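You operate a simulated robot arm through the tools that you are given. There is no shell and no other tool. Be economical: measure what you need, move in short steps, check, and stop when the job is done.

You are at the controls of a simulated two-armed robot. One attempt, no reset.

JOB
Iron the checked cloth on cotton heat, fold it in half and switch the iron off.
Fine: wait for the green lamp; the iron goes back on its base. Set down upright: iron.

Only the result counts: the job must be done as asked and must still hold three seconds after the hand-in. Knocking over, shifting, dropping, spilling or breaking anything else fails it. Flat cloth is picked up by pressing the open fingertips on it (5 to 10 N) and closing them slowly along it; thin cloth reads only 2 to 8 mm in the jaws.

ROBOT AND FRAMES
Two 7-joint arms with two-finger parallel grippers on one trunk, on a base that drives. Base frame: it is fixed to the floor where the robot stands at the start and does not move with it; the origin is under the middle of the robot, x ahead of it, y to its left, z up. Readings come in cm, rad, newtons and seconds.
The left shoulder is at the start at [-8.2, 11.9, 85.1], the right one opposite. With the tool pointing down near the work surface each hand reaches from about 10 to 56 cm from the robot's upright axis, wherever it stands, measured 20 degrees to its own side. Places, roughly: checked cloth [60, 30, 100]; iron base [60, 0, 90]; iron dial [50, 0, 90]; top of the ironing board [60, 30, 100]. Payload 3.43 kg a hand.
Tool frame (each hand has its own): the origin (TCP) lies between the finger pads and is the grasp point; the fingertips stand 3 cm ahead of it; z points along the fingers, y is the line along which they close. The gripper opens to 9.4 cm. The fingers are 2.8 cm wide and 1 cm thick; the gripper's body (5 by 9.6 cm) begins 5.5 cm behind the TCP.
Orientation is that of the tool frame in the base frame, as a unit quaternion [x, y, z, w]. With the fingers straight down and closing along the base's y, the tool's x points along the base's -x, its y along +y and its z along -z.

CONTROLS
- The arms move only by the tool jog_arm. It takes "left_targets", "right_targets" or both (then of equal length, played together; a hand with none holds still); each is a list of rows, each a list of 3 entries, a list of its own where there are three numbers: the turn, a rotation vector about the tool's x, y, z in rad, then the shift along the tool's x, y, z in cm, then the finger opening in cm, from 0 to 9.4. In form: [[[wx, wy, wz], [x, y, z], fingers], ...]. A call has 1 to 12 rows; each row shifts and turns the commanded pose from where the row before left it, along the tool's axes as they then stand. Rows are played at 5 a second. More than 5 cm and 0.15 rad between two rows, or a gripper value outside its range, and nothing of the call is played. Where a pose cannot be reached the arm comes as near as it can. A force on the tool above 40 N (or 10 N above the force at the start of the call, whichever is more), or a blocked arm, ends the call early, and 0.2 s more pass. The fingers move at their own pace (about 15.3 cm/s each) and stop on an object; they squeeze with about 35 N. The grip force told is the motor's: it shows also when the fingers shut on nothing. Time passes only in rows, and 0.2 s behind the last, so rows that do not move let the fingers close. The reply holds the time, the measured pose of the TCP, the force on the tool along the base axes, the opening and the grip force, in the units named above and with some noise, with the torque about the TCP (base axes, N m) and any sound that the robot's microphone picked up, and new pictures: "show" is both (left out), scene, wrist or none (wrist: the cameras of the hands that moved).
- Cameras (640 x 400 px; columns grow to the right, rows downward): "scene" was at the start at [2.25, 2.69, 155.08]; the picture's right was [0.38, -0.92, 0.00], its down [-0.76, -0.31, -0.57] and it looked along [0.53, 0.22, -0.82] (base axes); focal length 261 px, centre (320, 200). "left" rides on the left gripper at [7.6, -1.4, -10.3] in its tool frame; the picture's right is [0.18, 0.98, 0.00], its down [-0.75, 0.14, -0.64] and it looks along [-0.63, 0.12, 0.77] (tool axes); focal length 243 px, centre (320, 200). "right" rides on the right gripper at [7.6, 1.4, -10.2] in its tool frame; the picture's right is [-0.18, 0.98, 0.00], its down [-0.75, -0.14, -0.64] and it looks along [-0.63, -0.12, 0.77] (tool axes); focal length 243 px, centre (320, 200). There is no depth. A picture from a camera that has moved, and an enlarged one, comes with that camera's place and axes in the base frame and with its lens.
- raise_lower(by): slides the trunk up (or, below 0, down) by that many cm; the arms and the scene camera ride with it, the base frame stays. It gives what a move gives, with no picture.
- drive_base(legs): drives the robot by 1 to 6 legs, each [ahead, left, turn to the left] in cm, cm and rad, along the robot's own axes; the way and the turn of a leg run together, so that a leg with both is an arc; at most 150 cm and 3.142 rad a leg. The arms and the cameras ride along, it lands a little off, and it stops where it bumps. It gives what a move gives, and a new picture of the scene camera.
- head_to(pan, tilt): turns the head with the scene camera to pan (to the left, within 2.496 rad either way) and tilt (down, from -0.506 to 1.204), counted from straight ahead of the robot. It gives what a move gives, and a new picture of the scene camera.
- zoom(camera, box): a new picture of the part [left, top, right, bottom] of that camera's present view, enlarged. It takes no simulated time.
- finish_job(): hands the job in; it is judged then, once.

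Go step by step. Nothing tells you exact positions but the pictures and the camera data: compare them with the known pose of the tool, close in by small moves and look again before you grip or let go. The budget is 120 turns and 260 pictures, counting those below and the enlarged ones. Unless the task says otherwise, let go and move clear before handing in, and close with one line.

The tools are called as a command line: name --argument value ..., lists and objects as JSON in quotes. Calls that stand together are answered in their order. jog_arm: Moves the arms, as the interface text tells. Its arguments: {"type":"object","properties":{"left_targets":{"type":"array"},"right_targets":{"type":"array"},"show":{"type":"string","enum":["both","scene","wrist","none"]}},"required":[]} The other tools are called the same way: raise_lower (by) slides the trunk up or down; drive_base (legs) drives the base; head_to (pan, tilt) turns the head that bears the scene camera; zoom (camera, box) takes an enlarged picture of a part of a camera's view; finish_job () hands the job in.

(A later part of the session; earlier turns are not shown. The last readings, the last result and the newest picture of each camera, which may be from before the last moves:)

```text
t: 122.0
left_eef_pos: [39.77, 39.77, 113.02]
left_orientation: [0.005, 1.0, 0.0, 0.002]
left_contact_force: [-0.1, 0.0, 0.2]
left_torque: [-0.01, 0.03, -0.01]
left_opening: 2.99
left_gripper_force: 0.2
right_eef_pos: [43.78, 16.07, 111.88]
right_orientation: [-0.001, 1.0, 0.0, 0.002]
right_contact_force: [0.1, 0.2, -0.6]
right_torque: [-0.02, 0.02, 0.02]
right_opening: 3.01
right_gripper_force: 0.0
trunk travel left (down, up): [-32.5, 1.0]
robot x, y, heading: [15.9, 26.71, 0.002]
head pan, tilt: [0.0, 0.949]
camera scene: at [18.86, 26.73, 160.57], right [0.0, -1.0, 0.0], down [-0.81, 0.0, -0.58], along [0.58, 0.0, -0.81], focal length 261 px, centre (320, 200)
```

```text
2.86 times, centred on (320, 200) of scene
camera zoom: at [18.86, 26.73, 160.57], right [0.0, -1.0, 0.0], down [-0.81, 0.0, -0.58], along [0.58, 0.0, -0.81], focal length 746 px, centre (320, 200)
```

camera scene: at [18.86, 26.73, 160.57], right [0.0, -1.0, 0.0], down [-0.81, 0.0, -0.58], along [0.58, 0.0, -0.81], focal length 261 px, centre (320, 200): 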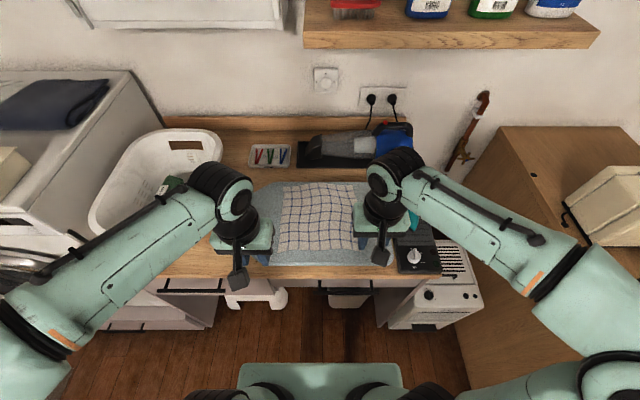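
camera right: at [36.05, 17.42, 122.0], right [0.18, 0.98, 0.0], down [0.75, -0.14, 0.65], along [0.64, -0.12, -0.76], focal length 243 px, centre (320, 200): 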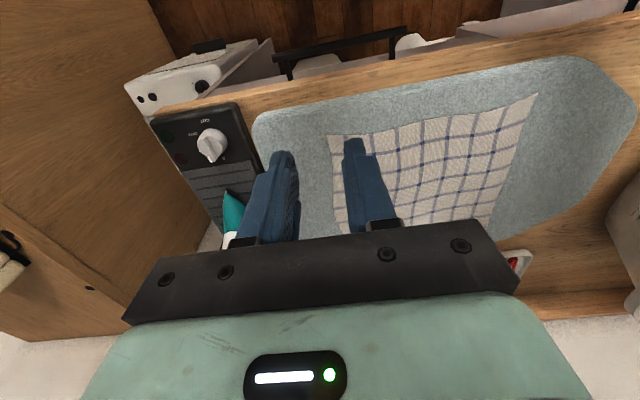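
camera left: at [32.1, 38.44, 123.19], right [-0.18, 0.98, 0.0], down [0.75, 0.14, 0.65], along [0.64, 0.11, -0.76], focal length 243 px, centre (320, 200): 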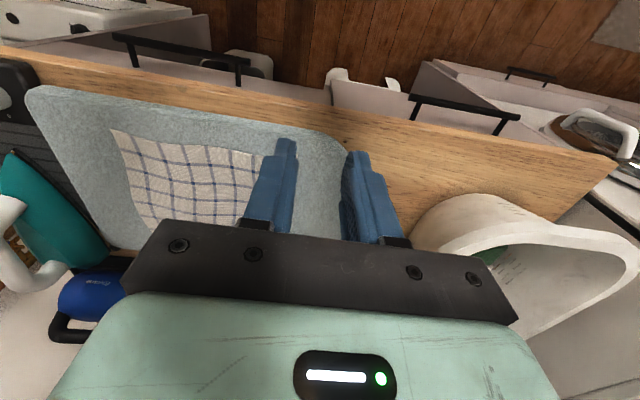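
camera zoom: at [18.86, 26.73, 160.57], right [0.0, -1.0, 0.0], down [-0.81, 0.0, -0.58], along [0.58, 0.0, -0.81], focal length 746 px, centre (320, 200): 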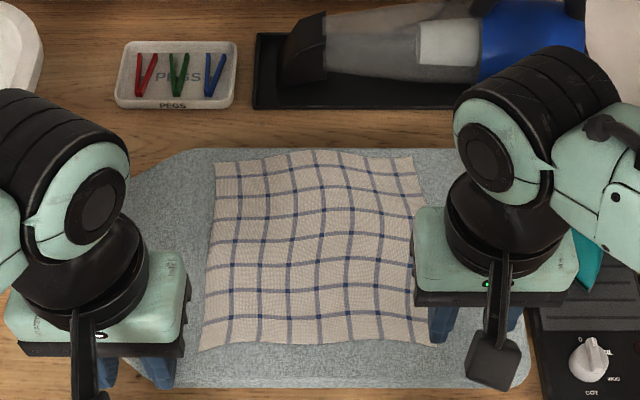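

Cloth corners: near ones at [47.7, 38] and [48, 16], far edge x≈70. I bring both hands above the near corners, pinch centres at [48.9, 36] and [48.9, 18.1].

jog_arm --left_targets '[[[0, 0, 0], [-3, -1.3, 2], 2.4], [[0, 0, 0], [-3, -1.3, 3], 2.4], [[0, 0, 0], [-3.1, -1.2, 3], 2.4], [[0, 0, 0], [0, 0, 1.5], 2.4], [[0, 0, 0], [0, 0, 0], 2.4]]' --right_targets '[[[0, 0, 0], [-1.7, 0.7, 2], 2.4], [[0, 0, 0], [-1.7, 0.7, 3], 2.4], [[0, 0, 0], [-1.7, 0.65, 2], 2.4], [[0, 0, 0], [0, 0, 1.4], 2.4], [[0, 0, 0], [0, 0, 0], 2.4]]' --show "both"

zoom --camera "left" --box '[200, 80, 440, 240]'

zoom --camera "right" --box '[200, 80, 440, 240]'

```text
t: 123.2
left_eef_pos: [48.93, 35.82, 103.22]
left_orientation: [0.004, 1.0, 0.0, 0.001]
left_contact_force: [-0.8, -0.3, 0.2]
left_torque: [0.0, 0.01, -0.02]
left_opening: 2.41
left_gripper_force: 0.1
right_eef_pos: [49.01, 18.17, 103.54]
right_orientation: [0.0, 1.0, 0.0, 0.003]
right_contact_force: [0.5, -0.4, -0.3]
right_torque: [0.02, 0.02, -0.04]
right_opening: 2.4
right_gripper_force: 0.1
trunk travel left (down, up): [-32.5, 1.0]
robot x, y, heading: [16.19, 26.56, 0.001]
head pan, tilt: [0.0, 0.949]
camera scene: at [18.86, 26.74, 160.57], right [0.0, -1.0, 0.0], down [-0.81, 0.0, -0.58], along [0.58, 0.0, -0.81], focal length 261 px, centre (320, 200)
camera right: at [41.29, 19.49, 113.72], right [0.18, 0.98, 0.0], down [0.75, -0.14, 0.65], along [0.64, -0.12, -0.76], focal length 243 px, centre (320, 200)
camera left: at [41.18, 34.58, 113.55], right [-0.18, 0.98, 0.0], down [0.75, 0.13, 0.64], along [0.63, 0.11, -0.76], focal length 243 px, centre (320, 200)
```

scene: 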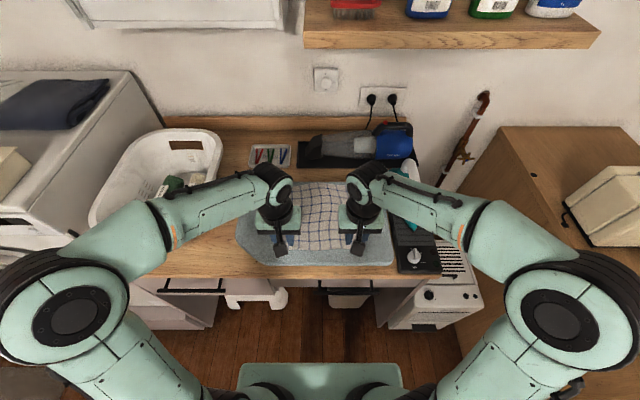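
right: 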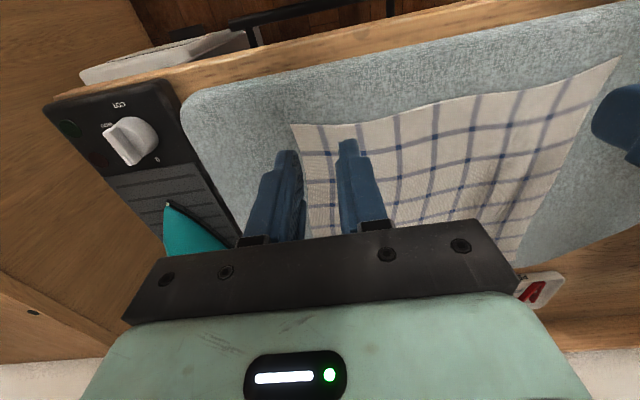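
left: 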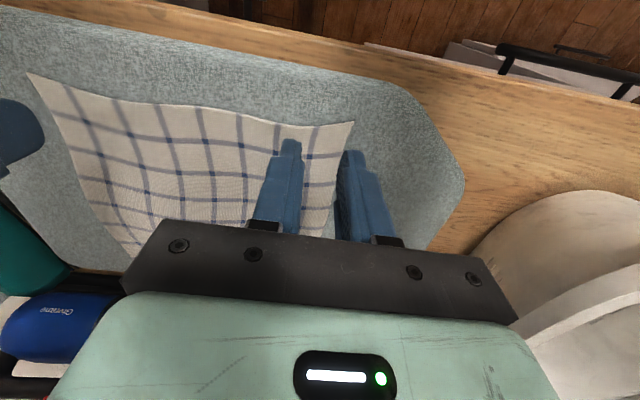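

```text
2.50 times, centred on (320, 160) of left
camera zoom: at [41.18, 34.58, 113.55], right [-0.18, 0.98, 0.0], down [0.75, 0.13, 0.64], along [0.63, 0.11, -0.76], focal length 606 px, centre (320, 300)
```

zoom: 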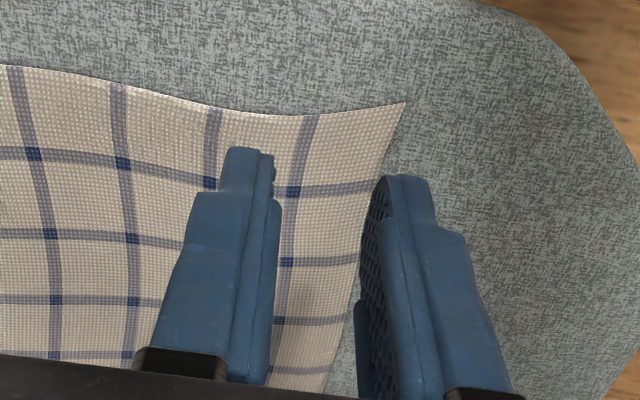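

```text
2.50 times, centred on (320, 160) of right
camera zoom: at [41.29, 19.49, 113.72], right [0.18, 0.98, 0.0], down [0.75, -0.14, 0.65], along [0.64, -0.12, -0.76], focal length 606 px, centre (320, 300)
```

zoom: 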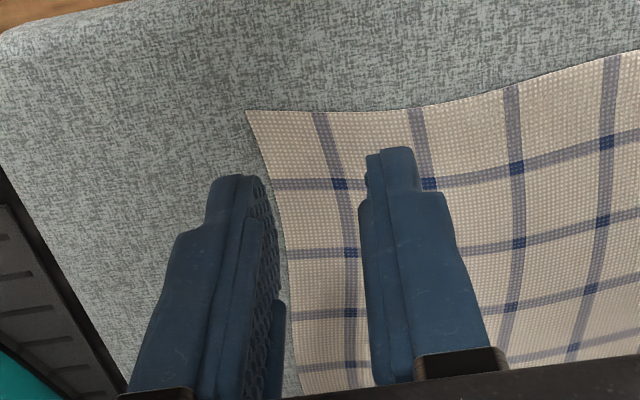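

Both hands are over the corners. I shift 0.5 cm inward and descend gently to feel the board.

jog_arm --left_targets '[[[0, 0, 0], [0, -0.5, 1.5], 2.4], [[0, 0, 0], [0, 0, 1], 2.4], [[0, 0, 0], [0, 0, 0.5], 2.4], [[0, 0, 0], [0, 0, 0.2], 2.4], [[0, 0, 0], [0, 0, 0.2], 2.4], [[0, 0, 0], [0, 0, 0], 2.4]]' --right_targets '[[[0, 0, 0], [0, 0.5, 1.8], 2.4], [[0, 0, 0], [0, 0, 1], 2.4], [[0, 0, 0], [0, 0, 0.5], 2.4], [[0, 0, 0], [0, 0, 0.2], 2.4], [[0, 0, 0], [0, 0, 0.2], 2.4], [[0, 0, 0], [0, 0, 0], 2.4]]' --show "none"

```text
t: 124.6
left_eef_pos: [48.71, 35.37, 99.95]
left_orientation: [0.004, 1.0, -0.002, 0.001]
left_contact_force: [-0.7, 0.7, 0.6]
left_torque: [0.02, 0.0, 0.0]
left_opening: 2.41
left_gripper_force: 0.0
right_eef_pos: [48.87, 18.56, 99.84]
right_orientation: [-0.001, 1.0, 0.0, 0.001]
right_contact_force: [0.0, 0.7, 0.2]
right_torque: [0.02, 0.01, -0.01]
right_opening: 2.38
right_gripper_force: 0.0
trunk travel left (down, up): [-32.5, 1.0]
robot x, y, heading: [15.93, 26.9, 0.003]
head pan, tilt: [0.0, 0.949]
```

No contact yet at z 99.9; I go on in small steps.

jog_arm --left_targets '[[[0, 0, 0], [0, 0, 0.25], 2.4], [[0, 0, 0], [0, 0, 0.25], 2.4], [[0, 0, 0], [0, 0, 0.2], 2.4], [[0, 0, 0], [0, 0, 0], 2.4]]' --right_targets '[[[0, 0, 0], [0, 0, 0.25], 2.4], [[0, 0, 0], [0, 0, 0.25], 2.4], [[0, 0, 0], [0, 0, 0.2], 2.4], [[0, 0, 0], [0, 0, 0], 2.4]]' --show "none"

```text
t: 125.6
left_eef_pos: [48.88, 35.27, 99.08]
left_orientation: [0.005, 1.0, 0.0, 0.002]
left_contact_force: [-0.7, -0.2, 0.7]
left_torque: [-0.01, -0.02, 0.01]
left_opening: 2.4
left_gripper_force: 0.1
right_eef_pos: [48.82, 18.72, 99.14]
right_orientation: [0.0, 1.0, 0.0, 0.003]
right_contact_force: [-1.1, -0.4, 0.2]
right_torque: [0.01, -0.03, 0.01]
right_opening: 2.4
right_gripper_force: 0.0
trunk travel left (down, up): [-32.5, 1.0]
robot x, y, heading: [15.99, 27.07, 0.002]
head pan, tilt: [0.0, 0.949]
```

jog_arm --left_targets '[[[0, 0, 0], [0, 0, 0.25], 2.4], [[0, 0, 0], [0, 0, 0.25], 2.4], [[0, 0, 0], [0, 0, 0.2], 2.4], [[0, 0, 0], [0, 0, 0], 2.4]]' --right_targets '[[[0, 0, 0], [0, 0, 0.25], 2.4], [[0, 0, 0], [0, 0, 0.25], 2.4], [[0, 0, 0], [0, 0, 0.2], 2.4], [[0, 0, 0], [0, 0, 0], 2.4]]' --show "wrist"

zoom --camera "left" --box '[200, 80, 440, 240]'

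```text
t: 126.6
left_eef_pos: [48.71, 35.41, 98.64]
left_orientation: [0.006, 1.0, -0.001, 0.004]
left_contact_force: [3.2, -0.6, 6.8]
left_torque: [0.03, -0.08, 0.02]
left_opening: 2.39
left_gripper_force: 0.1
right_eef_pos: [48.92, 18.55, 98.66]
right_orientation: [-0.001, 1.0, 0.001, 0.006]
right_contact_force: [-3.1, -3.6, 25.0]
right_torque: [-0.2, -0.06, -0.01]
right_opening: 2.41
right_gripper_force: 0.1
trunk travel left (down, up): [-32.5, 1.0]
robot x, y, heading: [15.85, 26.42, 0.002]
head pan, tilt: [0.0, 0.949]
camera right: at [41.1, 19.97, 108.72], right [0.18, 0.98, 0.0], down [0.75, -0.14, 0.65], along [0.64, -0.12, -0.76], focal length 243 px, centre (320, 200)
camera left: at [41.1, 34.05, 108.88], right [-0.17, 0.98, 0.0], down [0.75, 0.13, 0.65], along [0.64, 0.11, -0.76], focal length 243 px, centre (320, 200)
```

right: 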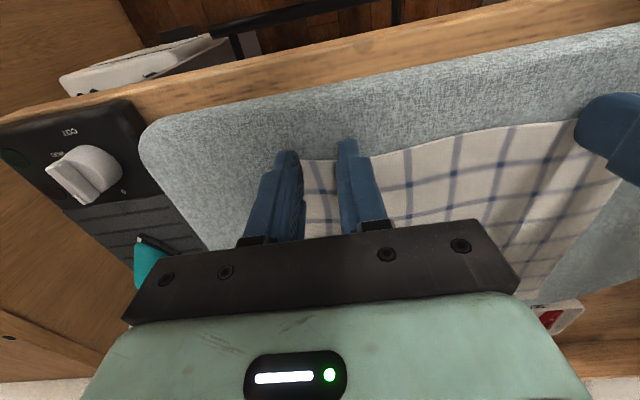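
left: 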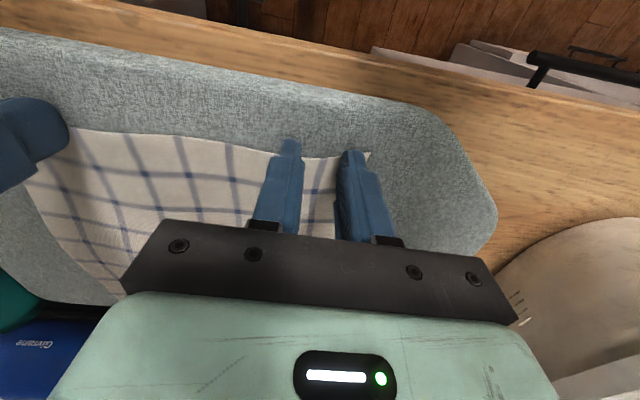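

```text
2.50 times, centred on (320, 160) of left
camera zoom: at [41.1, 34.05, 108.88], right [-0.17, 0.98, 0.0], down [0.75, 0.13, 0.65], along [0.64, 0.11, -0.76], focal length 606 px, centre (320, 300)
```

zoom: 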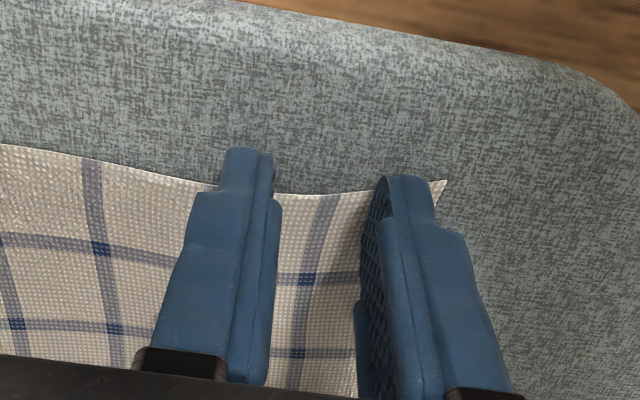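

Contact at z≈98.65. I re-seat 0.4 cm further in with balanced pressure (~7 N), then close slowly.

jog_arm --left_targets '[[[0, 0, 0], [0, 0, -0.4], 2.4], [[0, 0, 0], [-0.4, 0, 0], 2.4], [[0, 0, 0], [0, 0, 0.3], 2.4], [[0, 0, 0], [0, 0, 0.1], 2.4], [[0, 0, 0], [0, 0, 0], 2.4]]' --right_targets '[[[0, 0, 0], [0, 0, -0.6], 2.4], [[0, 0, 0], [-0.4, 0, 0], 2.4], [[0, 0, 0], [0, 0, 0.3], 2.4], [[0, 0, 0], [0, 0, 0.08], 2.4], [[0, 0, 0], [0, 0, 0], 2.4]]' --show "none"

```text
t: 127.8
left_eef_pos: [49.18, 35.43, 98.63]
left_orientation: [0.004, 1.0, -0.002, 0.004]
left_contact_force: [-1.1, 4.5, 13.0]
left_torque: [0.18, 0.01, 0.02]
left_opening: 2.4
left_gripper_force: 0.4
right_eef_pos: [49.35, 18.62, 98.67]
right_orientation: [-0.001, 1.0, -0.001, 0.003]
right_contact_force: [0.0, -0.4, 1.0]
right_torque: [0.02, -0.02, 0.02]
right_opening: 2.4
right_gripper_force: 0.0
trunk travel left (down, up): [-32.5, 1.0]
robot x, y, heading: [16.22, 26.88, 0.005]
head pan, tilt: [0.0, 0.949]
```

Left presses 13 N, right 1 N; I balance and close slowly.

jog_arm --left_targets '[[[0, 0, 0], [0, 0, -0.06], 2.4], [[0, 0, 0], [0, 0, 0], 2.1], [[0, 0, 0], [0, 0, 0], 1.8], [[0, 0, 0], [0, 0, 0], 1.5], [[0, 0, 0], [0, 0, 0], 1.2], [[0, 0, 0], [0, 0, 0], 0.9], [[0, 0, 0], [0, 0, 0], 0.6], [[0, 0, 0], [0, 0, 0], 0.3], [[0, 0, 0], [0, 0, 0], 0], [[0, 0, 0], [0, 0, 0], 0], [[0, 0, 0], [0, 0, 0], 0]]' --right_targets '[[[0, 0, 0], [0, 0, 0.13], 2.4], [[0, 0, 0], [0, 0, 0], 2.1], [[0, 0, 0], [0, 0, 0], 1.8], [[0, 0, 0], [0, 0, 0], 1.5], [[0, 0, 0], [0, 0, 0], 1.2], [[0, 0, 0], [0, 0, 0], 0.9], [[0, 0, 0], [0, 0, 0], 0.6], [[0, 0, 0], [0, 0, 0], 0.3], [[0, 0, 0], [0, 0, 0], 0], [[0, 0, 0], [0, 0, 0], 0], [[0, 0, 0], [0, 0, 0], 0]]' --show "wrist"

zoom --camera "left" --box '[200, 80, 440, 240]'

zoom --camera "right" --box '[200, 80, 440, 240]'

```text
t: 130.2
left_eef_pos: [49.16, 35.17, 98.68]
left_orientation: [0.006, 1.0, -0.001, 0.002]
left_contact_force: [0.4, -17.5, 3.5]
left_torque: [-0.56, -0.02, -0.06]
left_opening: 0.22
left_gripper_force: 35.0
right_eef_pos: [49.28, 18.75, 98.62]
right_orientation: [-0.001, 1.0, 0.001, 0.004]
right_contact_force: [-0.2, 12.6, 27.3]
right_torque: [0.34, -0.1, 0.07]
right_opening: 0.18
right_gripper_force: 35.3
trunk travel left (down, up): [-32.5, 1.0]
robot x, y, heading: [16.01, 26.77, 0.007]
head pan, tilt: [0.0, 0.949]
camera right: at [41.49, 20.06, 108.74], right [0.18, 0.98, 0.0], down [0.75, -0.14, 0.65], along [0.64, -0.12, -0.76], focal length 243 px, centre (320, 200)
camera left: at [41.48, 33.93, 108.94], right [-0.17, 0.98, 0.0], down [0.75, 0.14, 0.65], along [0.64, 0.11, -0.76], focal length 243 px, centre (320, 200)
```

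right: 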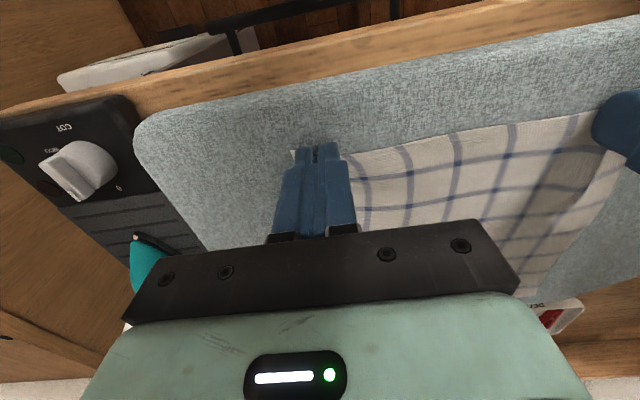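
left: 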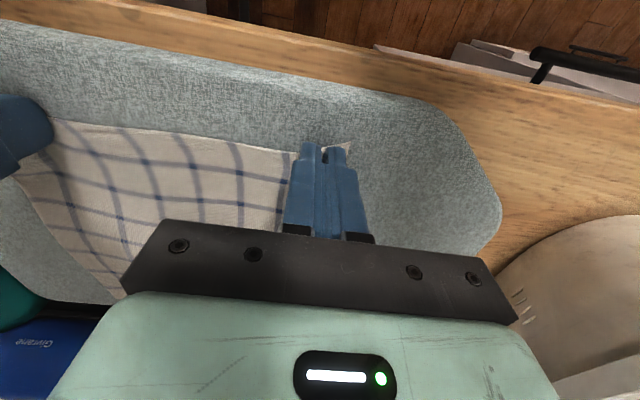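

```text
2.50 times, centred on (320, 160) of left
camera zoom: at [41.48, 33.93, 108.94], right [-0.17, 0.98, 0.0], down [0.75, 0.14, 0.65], along [0.64, 0.11, -0.76], focal length 606 px, centre (320, 300)
```

zoom: 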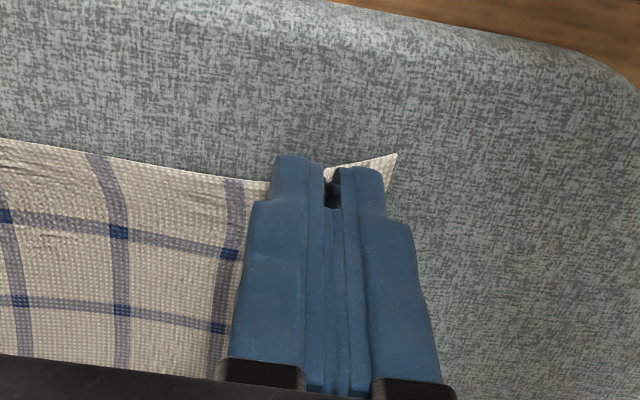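

```text
2.50 times, centred on (320, 160) of right
camera zoom: at [41.49, 20.06, 108.74], right [0.18, 0.98, 0.0], down [0.75, -0.14, 0.65], along [0.64, -0.12, -0.76], focal length 606 px, centre (320, 300)
```

zoom: 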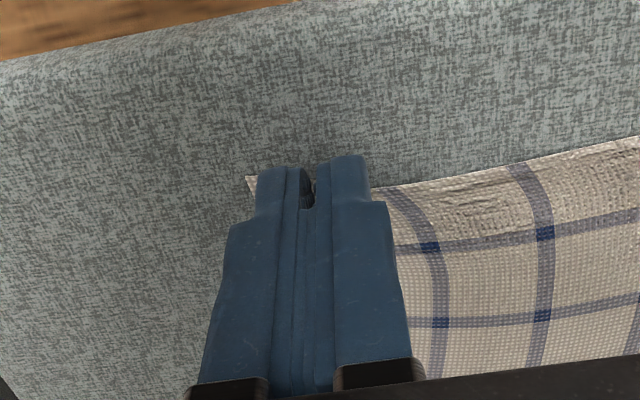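

Readings of 2.2 and 1.8 mm suggest cloth in both. I lift 3 cm and look.

jog_arm --left_targets '[[[0, 0, 0], [0, 0, -0.5], 0], [[0, 0, 0], [-0.3, 0, -1], 0], [[0, 0, 0], [-0.3, 0, -1], 0], [[0, 0, 0], [-0.4, 0, -1], 0], [[0, 0, 0], [0, 0, 0], 0]]' --right_targets '[[[0, 0, 0], [0, 0, -0.5], 0], [[0, 0, 0], [-0.3, 0, -1], 0], [[0, 0, 0], [-0.3, 0, -1], 0], [[0, 0, 0], [-0.4, 0, -1], 0], [[0, 0, 0], [0, 0, 0], 0]]' --show "both"

```text
t: 131.4
left_eef_pos: [50.26, 35.37, 102.25]
left_orientation: [0.004, 1.0, -0.001, 0.002]
left_contact_force: [-0.4, -20.1, -0.2]
left_torque: [-0.6, -0.01, -0.17]
left_opening: 0.24
left_gripper_force: 35.2
right_eef_pos: [50.2, 18.57, 102.06]
right_orientation: [-0.001, 1.0, 0.0, 0.002]
right_contact_force: [0.7, 19.6, -0.9]
right_torque: [0.58, 0.0, 0.1]
right_opening: 0.21
right_gripper_force: 34.8
trunk travel left (down, up): [-32.5, 1.0]
robot x, y, heading: [16.44, 26.76, 0.004]
head pan, tilt: [0.0, 0.949]
camera scene: at [18.86, 26.75, 160.57], right [0.0, -1.0, 0.0], down [-0.81, 0.0, -0.58], along [0.58, 0.0, -0.81], focal length 261 px, centre (320, 200)
camera right: at [42.55, 19.93, 112.2], right [0.18, 0.98, 0.0], down [0.75, -0.14, 0.65], along [0.64, -0.12, -0.76], focal length 243 px, centre (320, 200)
camera left: at [42.56, 34.08, 112.44], right [-0.17, 0.98, 0.0], down [0.75, 0.14, 0.64], along [0.64, 0.11, -0.76], focal length 243 px, centre (320, 200)
```

scene: 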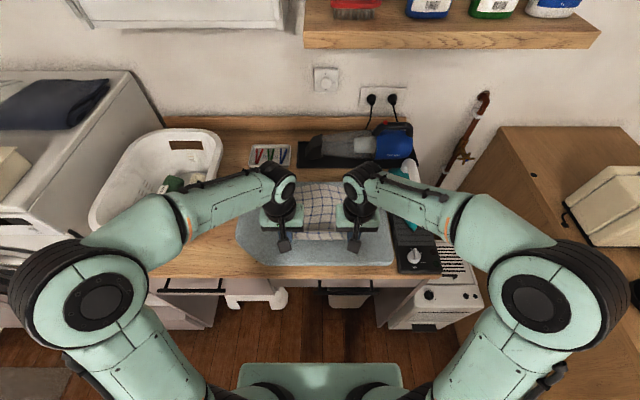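
right: 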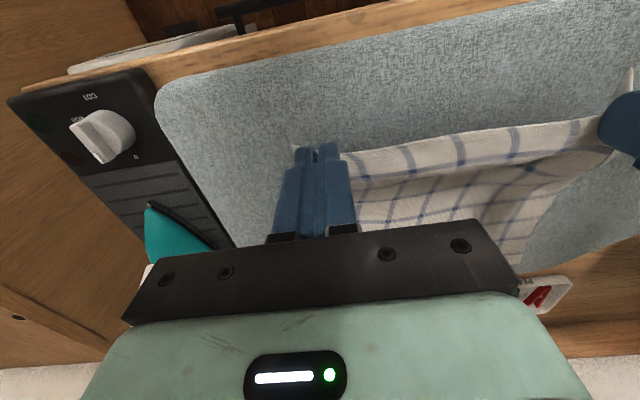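
left: 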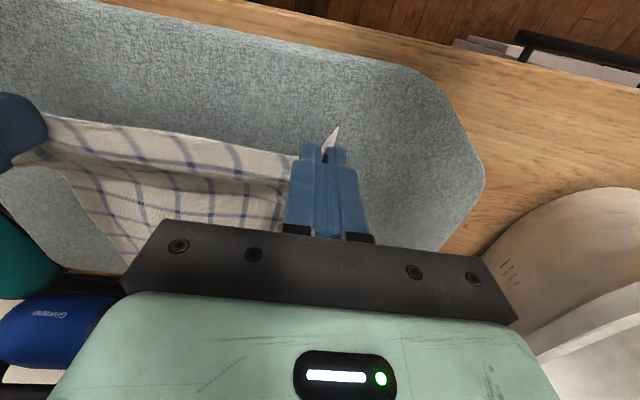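

Both corners are held well, but the grip reaches 2.8 cm into the cloth, which would leave folded-back flaps. I set it back down, release, and look, to re-grip nearer the very edge.

jog_arm --left_targets '[[[0, 0, 0], [0.4, 0, 1], 0], [[0, 0, 0], [0.3, 0, 1], 0], [[0, 0, 0], [0.3, 0, 1], 0], [[0, 0, 0], [0, 0, 0.25], 0], [[0, 0, 0], [0, 0, 0], 1], [[0, 0, 0], [0, 0, 0], 2], [[0, 0, 0], [0, 0, 0], 2.6], [[0, 0, 0], [0, 0, -1], 2.6], [[0, 0, 0], [2, 0, -2], 2.6], [[0, 0, 0], [3, 0, -2], 2.6], [[0, 0, 0], [4, 0, -1], 2.6], [[0, 0, 0], [3, 0, 0], 2]]' --right_targets '[[[0, 0, 0], [0.4, 0, 1], 0], [[0, 0, 0], [0.3, 0, 1], 0], [[0, 0, 0], [0.3, 0, 1], 0], [[0, 0, 0], [0, 0, 0.25], 0], [[0, 0, 0], [0, 0, 0], 1], [[0, 0, 0], [0, 0, 0], 2], [[0, 0, 0], [0, 0, 0], 2.6], [[0, 0, 0], [0, 0, -1], 2.6], [[0, 0, 0], [2, 0, -2], 2.6], [[0, 0, 0], [3, 0, -2], 2.6], [[0, 0, 0], [4, 0, -1], 2.6], [[0, 0, 0], [3, 0, 0], 2]]' --show "scene"

zoom --camera "scene" --box '[220, 150, 420, 290]'

zoom --camera "left" --box '[40, 40, 440, 240]'

zoom --camera "right" --box '[200, 40, 600, 240]'

```text
t: 134.0
left_eef_pos: [37.23, 35.49, 104.87]
left_orientation: [0.004, 1.0, -0.001, 0.003]
left_contact_force: [-0.1, -0.5, -0.3]
left_torque: [0.04, 0.0, -0.02]
left_opening: 1.99
left_gripper_force: 0.0
right_eef_pos: [37.06, 18.48, 104.77]
right_orientation: [-0.001, 1.0, -0.001, 0.002]
right_contact_force: [0.0, -0.2, -0.2]
right_torque: [0.03, 0.0, 0.0]
right_opening: 2.0
right_gripper_force: 0.2
trunk travel left (down, up): [-32.5, 1.0]
robot x, y, heading: [15.97, 26.58, 0.004]
head pan, tilt: [0.0, 0.949]
camera scene: at [18.72, 26.74, 160.57], right [0.0, -1.0, 0.0], down [-0.81, 0.0, -0.58], along [0.58, 0.0, -0.81], focal length 261 px, centre (320, 200)
```

scene: 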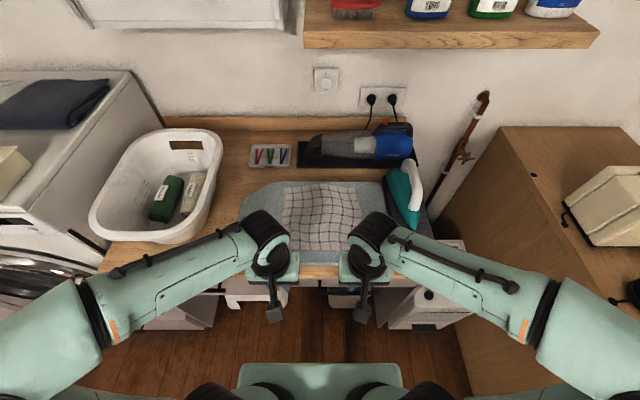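

```text
2.86 times, centred on (320, 220) of scene
camera zoom: at [18.72, 26.74, 160.57], right [0.0, -1.0, 0.0], down [-0.81, 0.0, -0.58], along [0.58, 0.0, -0.81], focal length 746 px, centre (320, 143)
```

zoom: 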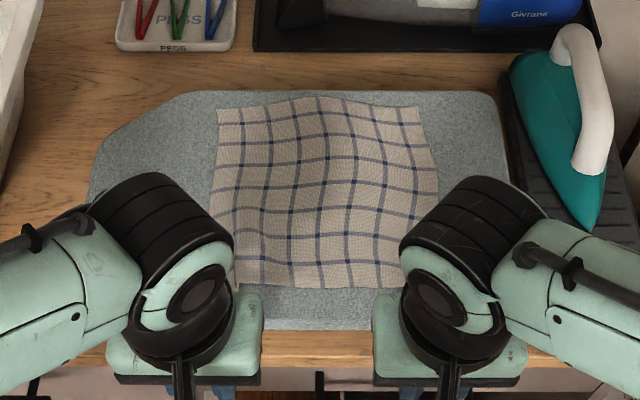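

```text
1.60 times, centred on (240, 140) of left
camera zoom: at [29.46, 34.24, 115.11], right [-0.18, 0.98, 0.0], down [0.75, 0.14, 0.65], along [0.64, 0.11, -0.76], focal length 388 px, centre (448, 296)
```

zoom: 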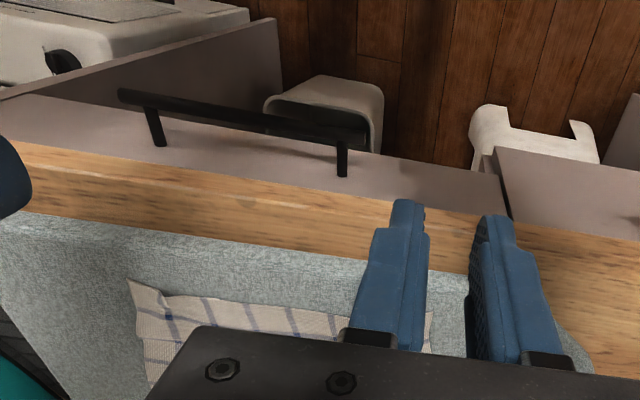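

```text
1.60 times, centred on (400, 140) of right
camera zoom: at [29.37, 19.91, 114.87], right [0.18, 0.98, 0.0], down [0.75, -0.14, 0.65], along [0.64, -0.12, -0.76], focal length 388 px, centre (192, 296)
```

zoom: 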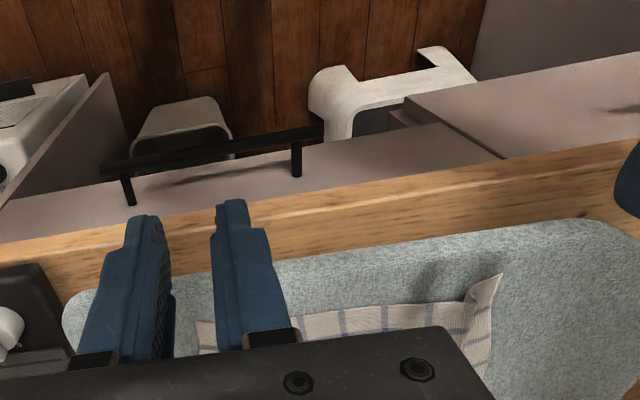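

The corners now have small standing pleats. I move the hands aside to see the near edge.

jog_arm --left_targets '[[[0, 0, 0], [0, 4, -2], 2], [[0, 0, 0], [0, 4, -2], 2], [[0, 0, 0], [0, 3, 0], 2], [[0, 0, 0], [0, 0, 0], 2]]' --right_targets '[[[0, 0, 0], [0, -4, -2], 2], [[0, 0, 0], [0, -4, -2], 2], [[0, 0, 0], [0, -3, 0], 2], [[0, 0, 0], [0, 0, 0], 2]]' --show "none"

zoom --camera "scene" --box '[240, 160, 400, 280]'

zoom --camera "left" --box '[40, 90, 300, 240]'

zoom --camera "right" --box '[340, 90, 600, 240]'

```text
t: 135.0
left_eef_pos: [37.32, 46.83, 108.66]
left_orientation: [0.004, 1.0, -0.001, 0.002]
left_contact_force: [0.1, 0.8, 0.1]
left_torque: [0.02, 0.03, 0.01]
left_opening: 1.99
left_gripper_force: 0.0
right_eef_pos: [37.42, 7.62, 108.79]
right_orientation: [-0.001, 1.0, 0.0, 0.003]
right_contact_force: [-1.6, 0.4, 0.6]
right_torque: [-0.01, 0.05, 0.01]
right_opening: 2.01
right_gripper_force: 0.1
trunk travel left (down, up): [-32.5, 1.0]
robot x, y, heading: [15.61, 26.54, 0.007]
head pan, tilt: [0.0, 0.949]
```

```text
3.33 times, centred on (320, 220) of scene
camera zoom: at [18.85, 26.75, 160.57], right [0.0, -1.0, 0.0], down [-0.81, 0.0, -0.58], along [0.58, 0.0, -0.81], focal length 871 px, centre (320, 133)
```

zoom: 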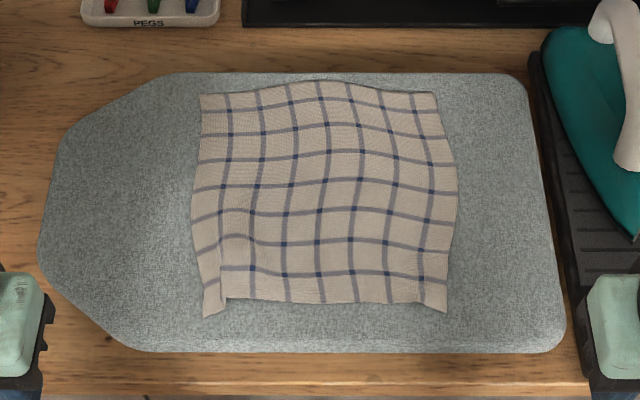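

```text
2.46 times, centred on (170, 165) of left
camera zoom: at [29.73, 45.41, 119.0], right [-0.18, 0.98, 0.0], down [0.75, 0.14, 0.64], along [0.64, 0.11, -0.76], focal length 597 px, centre (689, 286)
```

zoom: 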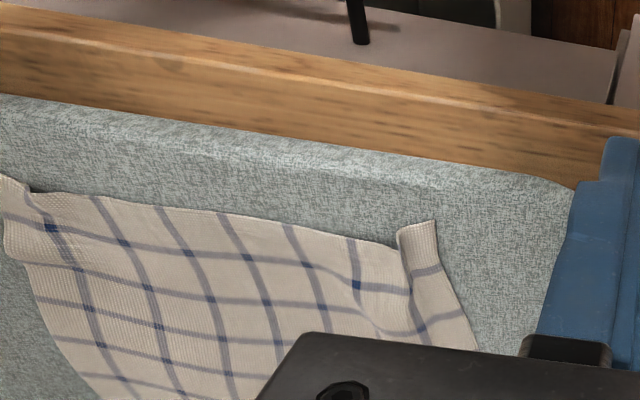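

```text
2.46 times, centred on (470, 165) of right
camera zoom: at [29.62, 8.93, 118.93], right [0.18, 0.98, 0.0], down [0.75, -0.14, 0.65], along [0.64, -0.12, -0.76], focal length 597 px, centre (-49, 286)
```

zoom: 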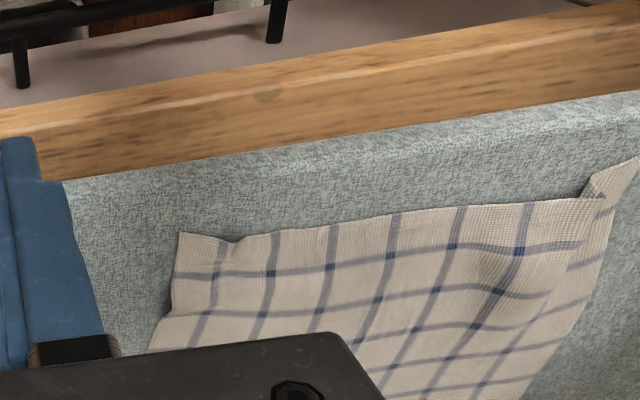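

The pleats sit at y≈34.8 and 18.6, near edge x≈48. I re-approach with the fingers straddling them, but only ~1 cm onto the cloth (x 47.7).

jog_arm --left_targets '[[[0, 0, 0], [-2.6, -2.95, 1.5], 2.4], [[0, 0, 0], [-2.6, -2.95, 1.5], 2.4], [[0, 0, 0], [-2.6, -2.95, 2], 2.4], [[0, 0, 0], [-2.6, -2.95, 2], 2.4], [[0, 0, 0], [0, 0, 1.5], 2.4], [[0, 0, 0], [0, 0, 0.8], 2.4], [[0, 0, 0], [0, 0, 0], 2.4]]' --right_targets '[[[0, 0, 0], [-2.6, 2.7, 1.5], 2.4], [[0, 0, 0], [-2.6, 2.7, 1.5], 2.4], [[0, 0, 0], [-2.6, 2.75, 2], 2.4], [[0, 0, 0], [-2.5, 2.75, 2], 2.4], [[0, 0, 0], [0, 0, 1.5], 2.4], [[0, 0, 0], [0, 0, 0.8], 2.4], [[0, 0, 0], [0, 0, 0], 2.4]]' --show "none"

zoom --camera "left" --box '[200, 80, 440, 240]'

zoom --camera "right" --box '[200, 80, 440, 240]'

```text
t: 136.6
left_eef_pos: [47.79, 34.6, 99.46]
left_orientation: [0.005, 1.0, 0.0, 0.002]
left_contact_force: [0.2, -0.6, -0.3]
left_torque: [0.01, 0.02, 0.01]
left_opening: 2.39
left_gripper_force: 0.0
right_eef_pos: [47.45, 18.53, 99.39]
right_orientation: [-0.001, 1.0, -0.001, 0.003]
right_contact_force: [0.4, 0.8, -0.4]
right_torque: [-0.03, 0.0, 0.0]
right_opening: 2.4
right_gripper_force: 0.0
trunk travel left (down, up): [-32.5, 1.0]
robot x, y, heading: [16.01, 27.45, 0.002]
head pan, tilt: [0.0, 0.949]
```

```text
2.50 times, centred on (320, 160) of left
camera zoom: at [40.05, 33.33, 109.72], right [-0.18, 0.98, 0.0], down [0.75, 0.13, 0.64], along [0.64, 0.11, -0.76], focal length 606 px, centre (320, 300)
```

zoom: 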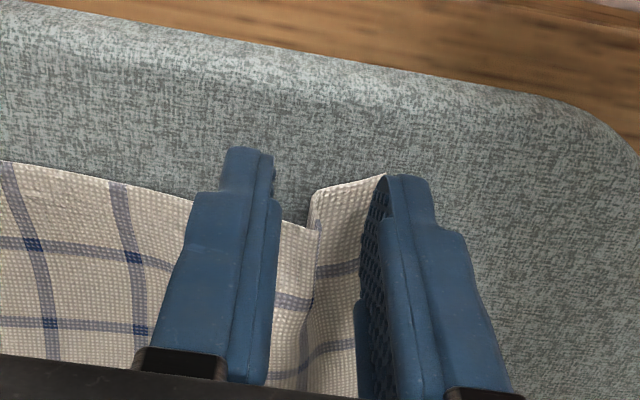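

```text
2.50 times, centred on (320, 160) of right
camera zoom: at [39.81, 19.84, 109.58], right [0.18, 0.98, 0.0], down [0.75, -0.14, 0.65], along [0.64, -0.12, -0.76], focal length 606 px, centre (320, 300)
```

zoom: 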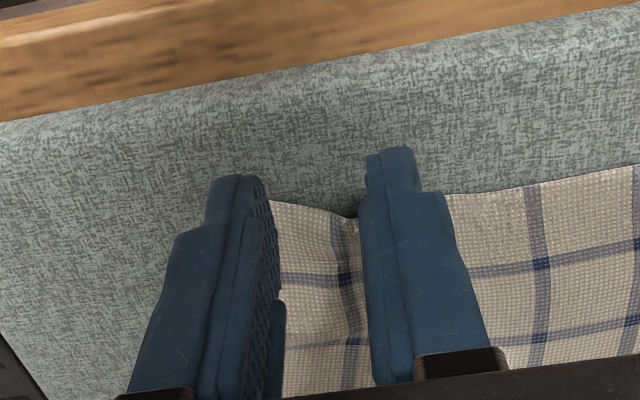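

Good: about 1 cm overlap on each. I go down to contact.

jog_arm --left_targets '[[[0, 0, 0], [-0.3, 0, 0.4], 2.4], [[0, 0, 0], [0, 0, 0.3], 2.4], [[0, 0, 0], [0, 0, 0.15], 2.4], [[0, 0, 0], [0, 0, 0], 2.4]]' --right_targets '[[[0, 0, 0], [-0.2, 0, 0.4], 2.4], [[0, 0, 0], [0, 0, 0.3], 2.4], [[0, 0, 0], [0, 0, 0.15], 2.4], [[0, 0, 0], [0, 0, 0], 2.4]]' --show "none"

```text
t: 137.6
left_eef_pos: [47.89, 34.59, 98.66]
left_orientation: [0.004, 1.0, 0.0, 0.002]
left_contact_force: [-0.6, 0.6, 1.2]
left_torque: [0.01, 0.01, 0.02]
left_opening: 2.38
left_gripper_force: 0.1
right_eef_pos: [47.61, 18.56, 98.58]
right_orientation: [0.0, 1.0, 0.0, 0.004]
right_contact_force: [-1.1, -1.1, 6.2]
right_torque: [-0.01, -0.06, 0.0]
right_opening: 2.36
right_gripper_force: 0.0
trunk travel left (down, up): [-32.5, 1.0]
robot x, y, heading: [15.8, 26.95, 0.01]
head pan, tilt: [0.0, 0.949]
```

Contact is light; I press left slightly more, close both slowly, then lift 3 cm while easing inward against tension.

jog_arm --left_targets '[[[0, 0, 0], [0, 0, 0.12], 2.4], [[0, 0, 0], [0, 0, 0], 2.1], [[0, 0, 0], [0, 0, 0], 1.8], [[0, 0, 0], [0, 0, 0], 1.5], [[0, 0, 0], [0, 0, 0], 1.2], [[0, 0, 0], [0, 0, 0], 0.9], [[0, 0, 0], [0, 0, 0], 0.6], [[0, 0, 0], [0, 0, 0], 0.3], [[0, 0, 0], [0, 0, 0], 0], [[0, 0, 0], [0, 0, 0], 0], [[0, 0, 0], [0, 0, 0], 0]]' --right_targets '[[[0, 0, 0], [0, 0, 0.03], 2.4], [[0, 0, 0], [0, 0, 0], 2.1], [[0, 0, 0], [0, 0, 0], 1.8], [[0, 0, 0], [0, 0, 0], 1.5], [[0, 0, 0], [0, 0, 0], 1.2], [[0, 0, 0], [0, 0, 0], 0.9], [[0, 0, 0], [0, 0, 0], 0.6], [[0, 0, 0], [0, 0, 0], 0.3], [[0, 0, 0], [0, 0, 0], 0], [[0, 0, 0], [0, 0, 0], 0], [[0, 0, 0], [0, 0, 0], 0]]' --show "none"

jog_arm --left_targets '[[[0, 0, 0], [0, -0.1, -0.5], 0], [[0, 0, 0], [-0.3, -0.1, -1], 0], [[0, 0, 0], [-0.3, -0.1, -1], 0], [[0, 0, 0], [-0.4, 0, -1], 0], [[0, 0, 0], [0, 0, 0], 0]]' --right_targets '[[[0, 0, 0], [0, 0.1, -0.5], 0], [[0, 0, 0], [-0.3, 0.1, -1], 0], [[0, 0, 0], [-0.3, 0.1, -1], 0], [[0, 0, 0], [-0.4, 0, -1], 0], [[0, 0, 0], [0, 0, 0], 0]]' --show "wrist"

zoom --camera "scene" --box '[240, 160, 400, 280]'

```text
t: 140.0
left_eef_pos: [47.95, 34.69, 98.59]
left_orientation: [0.004, 1.0, 0.0, 0.002]
left_contact_force: [-0.4, 1.9, 10.0]
left_torque: [0.09, -0.1, -0.02]
left_opening: 0.23
left_gripper_force: 34.7
right_eef_pos: [47.61, 18.5, 98.64]
right_orientation: [-0.001, 1.0, 0.0, 0.003]
right_contact_force: [1.4, 0.8, 9.0]
right_torque: [0.02, -0.09, 0.04]
right_opening: 0.18
right_gripper_force: 34.6
trunk travel left (down, up): [-32.5, 1.0]
robot x, y, heading: [16.08, 26.95, -0.002]
head pan, tilt: [0.0, 0.949]
```

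```text
t: 141.2
left_eef_pos: [48.93, 34.24, 102.11]
left_orientation: [0.005, 1.0, -0.001, 0.002]
left_contact_force: [-0.2, 0.0, 0.1]
left_torque: [-0.02, 0.01, -0.01]
left_opening: 0.24
left_gripper_force: 35.1
right_eef_pos: [48.71, 18.75, 102.1]
right_orientation: [-0.002, 1.0, 0.0, 0.002]
right_contact_force: [-0.2, 0.0, 0.0]
right_torque: [0.01, 0.02, 0.0]
right_opening: 0.17
right_gripper_force: 35.1
trunk travel left (down, up): [-32.5, 1.0]
robot x, y, heading: [16.24, 26.72, 0.004]
head pan, tilt: [0.0, 0.949]
camera right: at [41.05, 20.23, 112.25], right [0.18, 0.98, 0.0], down [0.75, -0.14, 0.65], along [0.64, -0.12, -0.76], focal length 243 px, centre (320, 200)
camera left: at [41.28, 32.99, 112.46], right [-0.17, 0.98, 0.0], down [0.75, 0.13, 0.64], along [0.63, 0.11, -0.76], focal length 243 px, centre (320, 200)
```

right: 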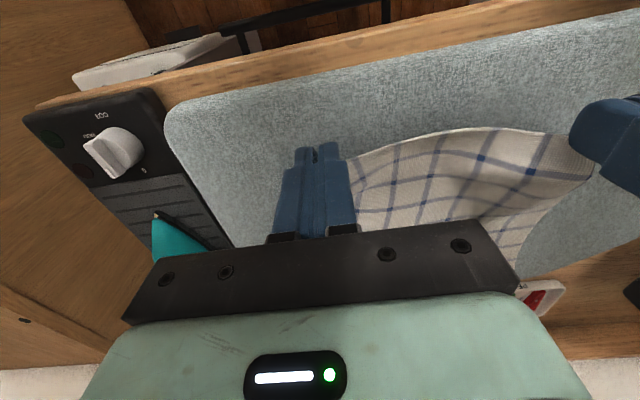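
left: 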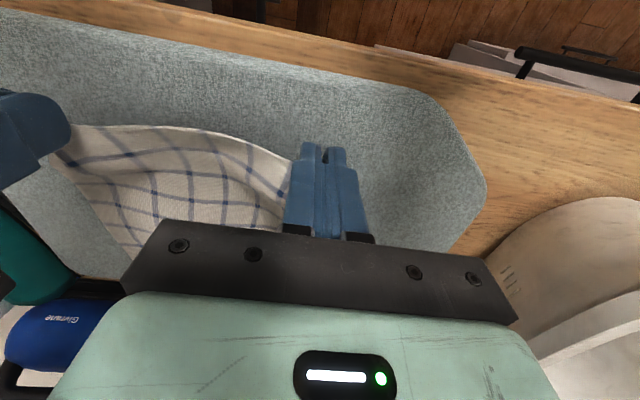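

```text
3.33 times, centred on (320, 220) of scene
camera zoom: at [18.86, 26.74, 160.57], right [0.0, -1.0, 0.0], down [-0.81, 0.0, -0.58], along [0.58, 0.0, -0.81], focal length 871 px, centre (320, 133)
```

zoom: 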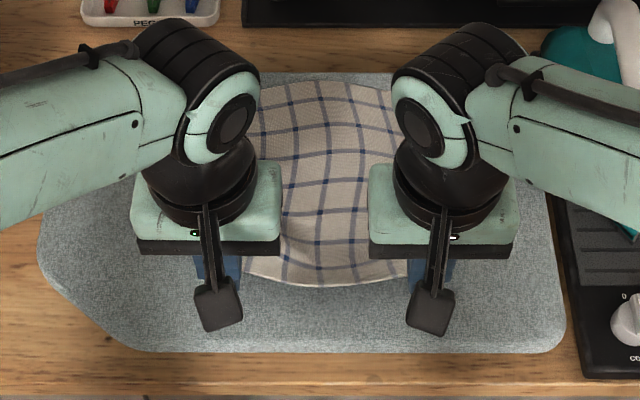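

Both corners are held without strain. I carry the edge over in an arc toward the far edge, stopping just above it.

jog_arm --left_targets '[[[0, 0, 0], [-1.6, 0.3, -2.4], 0], [[0, 0, 0], [-2.6, 0, -2.4], 0], [[0, 0, 0], [-3, 0, -1.4], 0], [[0, 0, 0], [-3.5, 0, 0], 0], [[0, 0, 0], [-3.5, 0, 1], 0], [[0, 0, 0], [-3, 0, 2], 0], [[0, 0, 0], [-2, 0, 2.3], 0], [[0, 0, 0], [0, 0, 0], 0]]' --right_targets '[[[0, 0, 0], [-1.7, -0.3, -2.4], 0], [[0, 0, 0], [-2.7, 0, -2.4], 0], [[0, 0, 0], [-3, 0, -1.4], 0], [[0, 0, 0], [-3.5, 0, 0], 0], [[0, 0, 0], [-3.5, 0, 1], 0], [[0, 0, 0], [-3, 0, 2], 0], [[0, 0, 0], [-2, 0, 2.3], 0], [[0, 0, 0], [0, 0, 0], 0]]' --show "both"

zoom --camera "scene" --box '[240, 140, 400, 280]'

```text
t: 143.0
left_eef_pos: [68.23, 34.15, 103.16]
left_orientation: [0.004, 1.0, 0.0, 0.002]
left_contact_force: [-0.2, -0.4, 0.4]
left_torque: [-0.02, 0.0, -0.01]
left_opening: 0.24
left_gripper_force: 35.1
right_eef_pos: [68.21, 18.51, 103.09]
right_orientation: [-0.001, 1.0, 0.0, 0.003]
right_contact_force: [-0.1, 0.4, -0.6]
right_torque: [-0.02, -0.02, 0.02]
right_opening: 0.19
right_gripper_force: 35.4
trunk travel left (down, up): [-32.5, 1.0]
robot x, y, heading: [16.52, 26.95, -0.0]
head pan, tilt: [0.0, 0.949]
camera scene: at [18.77, 26.74, 160.57], right [0.0, -1.0, 0.0], down [-0.81, 0.0, -0.58], along [0.58, 0.0, -0.81], focal length 261 px, centre (320, 200)
camera right: at [60.46, 19.89, 113.2], right [0.18, 0.98, 0.0], down [0.75, -0.14, 0.65], along [0.64, -0.12, -0.76], focal length 243 px, centre (320, 200)
camera left: at [60.5, 32.92, 113.37], right [-0.17, 0.98, 0.0], down [0.75, 0.13, 0.65], along [0.64, 0.11, -0.76], focal length 243 px, centre (320, 200)
```

scene: 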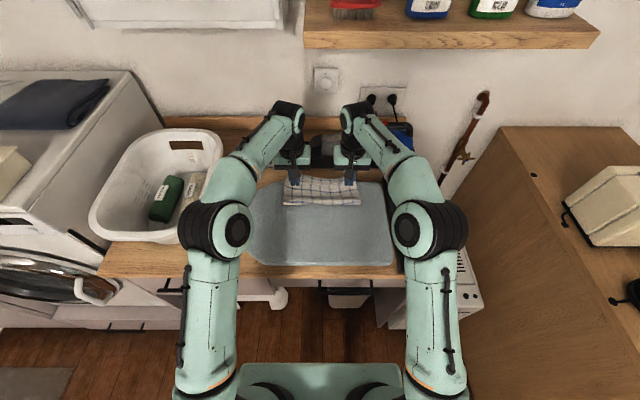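
right: 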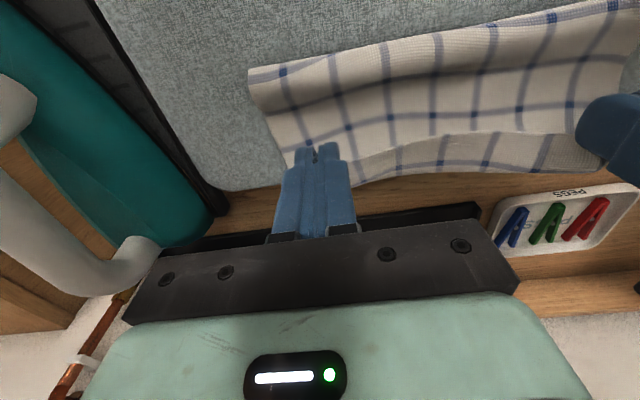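
left: 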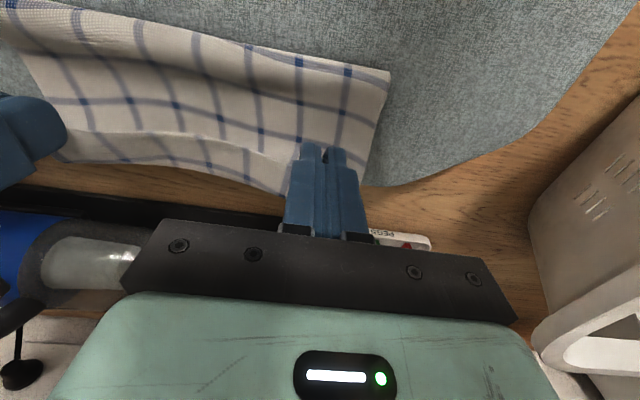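

```text
2.86 times, centred on (320, 210) of scene
camera zoom: at [18.77, 26.74, 160.57], right [0.0, -1.0, 0.0], down [-0.81, 0.0, -0.58], along [0.58, 0.0, -0.81], focal length 746 px, centre (320, 171)
```

zoom: 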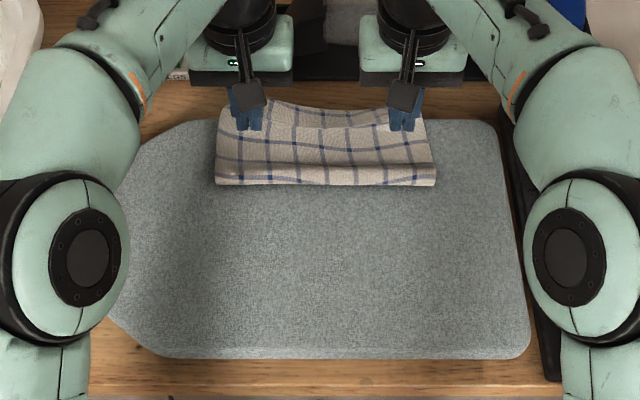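

The fold forms well, though the bottom layer seems to have slid a little forward. I check the far edge in detail.

zoom --camera "right" --box '[240, 20, 640, 240]'

zoom --camera "left" --box '[0, 20, 440, 240]'

```text
1.60 times, centred on (440, 130) of right
camera zoom: at [60.46, 19.89, 113.2], right [0.18, 0.98, 0.0], down [0.75, -0.14, 0.65], along [0.64, -0.12, -0.76], focal length 388 px, centre (128, 312)
```

zoom: 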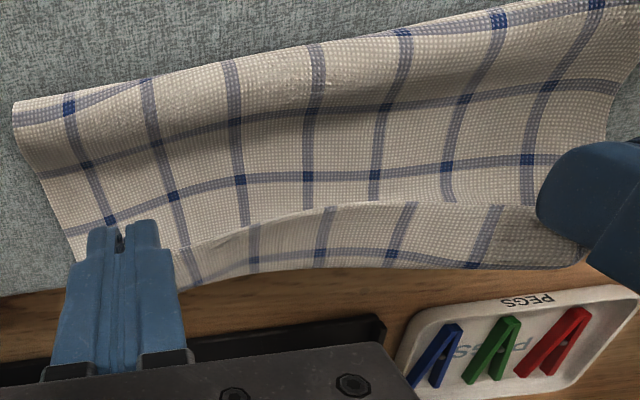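

```text
1.45 times, centred on (220, 130) of left
camera zoom: at [60.5, 32.92, 113.37], right [-0.17, 0.98, 0.0], down [0.75, 0.13, 0.65], along [0.64, 0.11, -0.76], focal length 353 px, centre (466, 302)
```

zoom: 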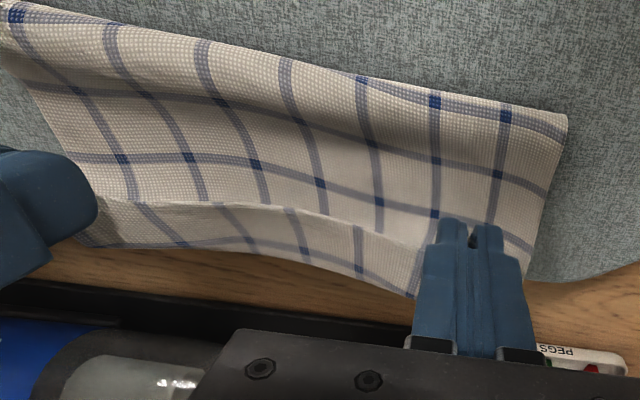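

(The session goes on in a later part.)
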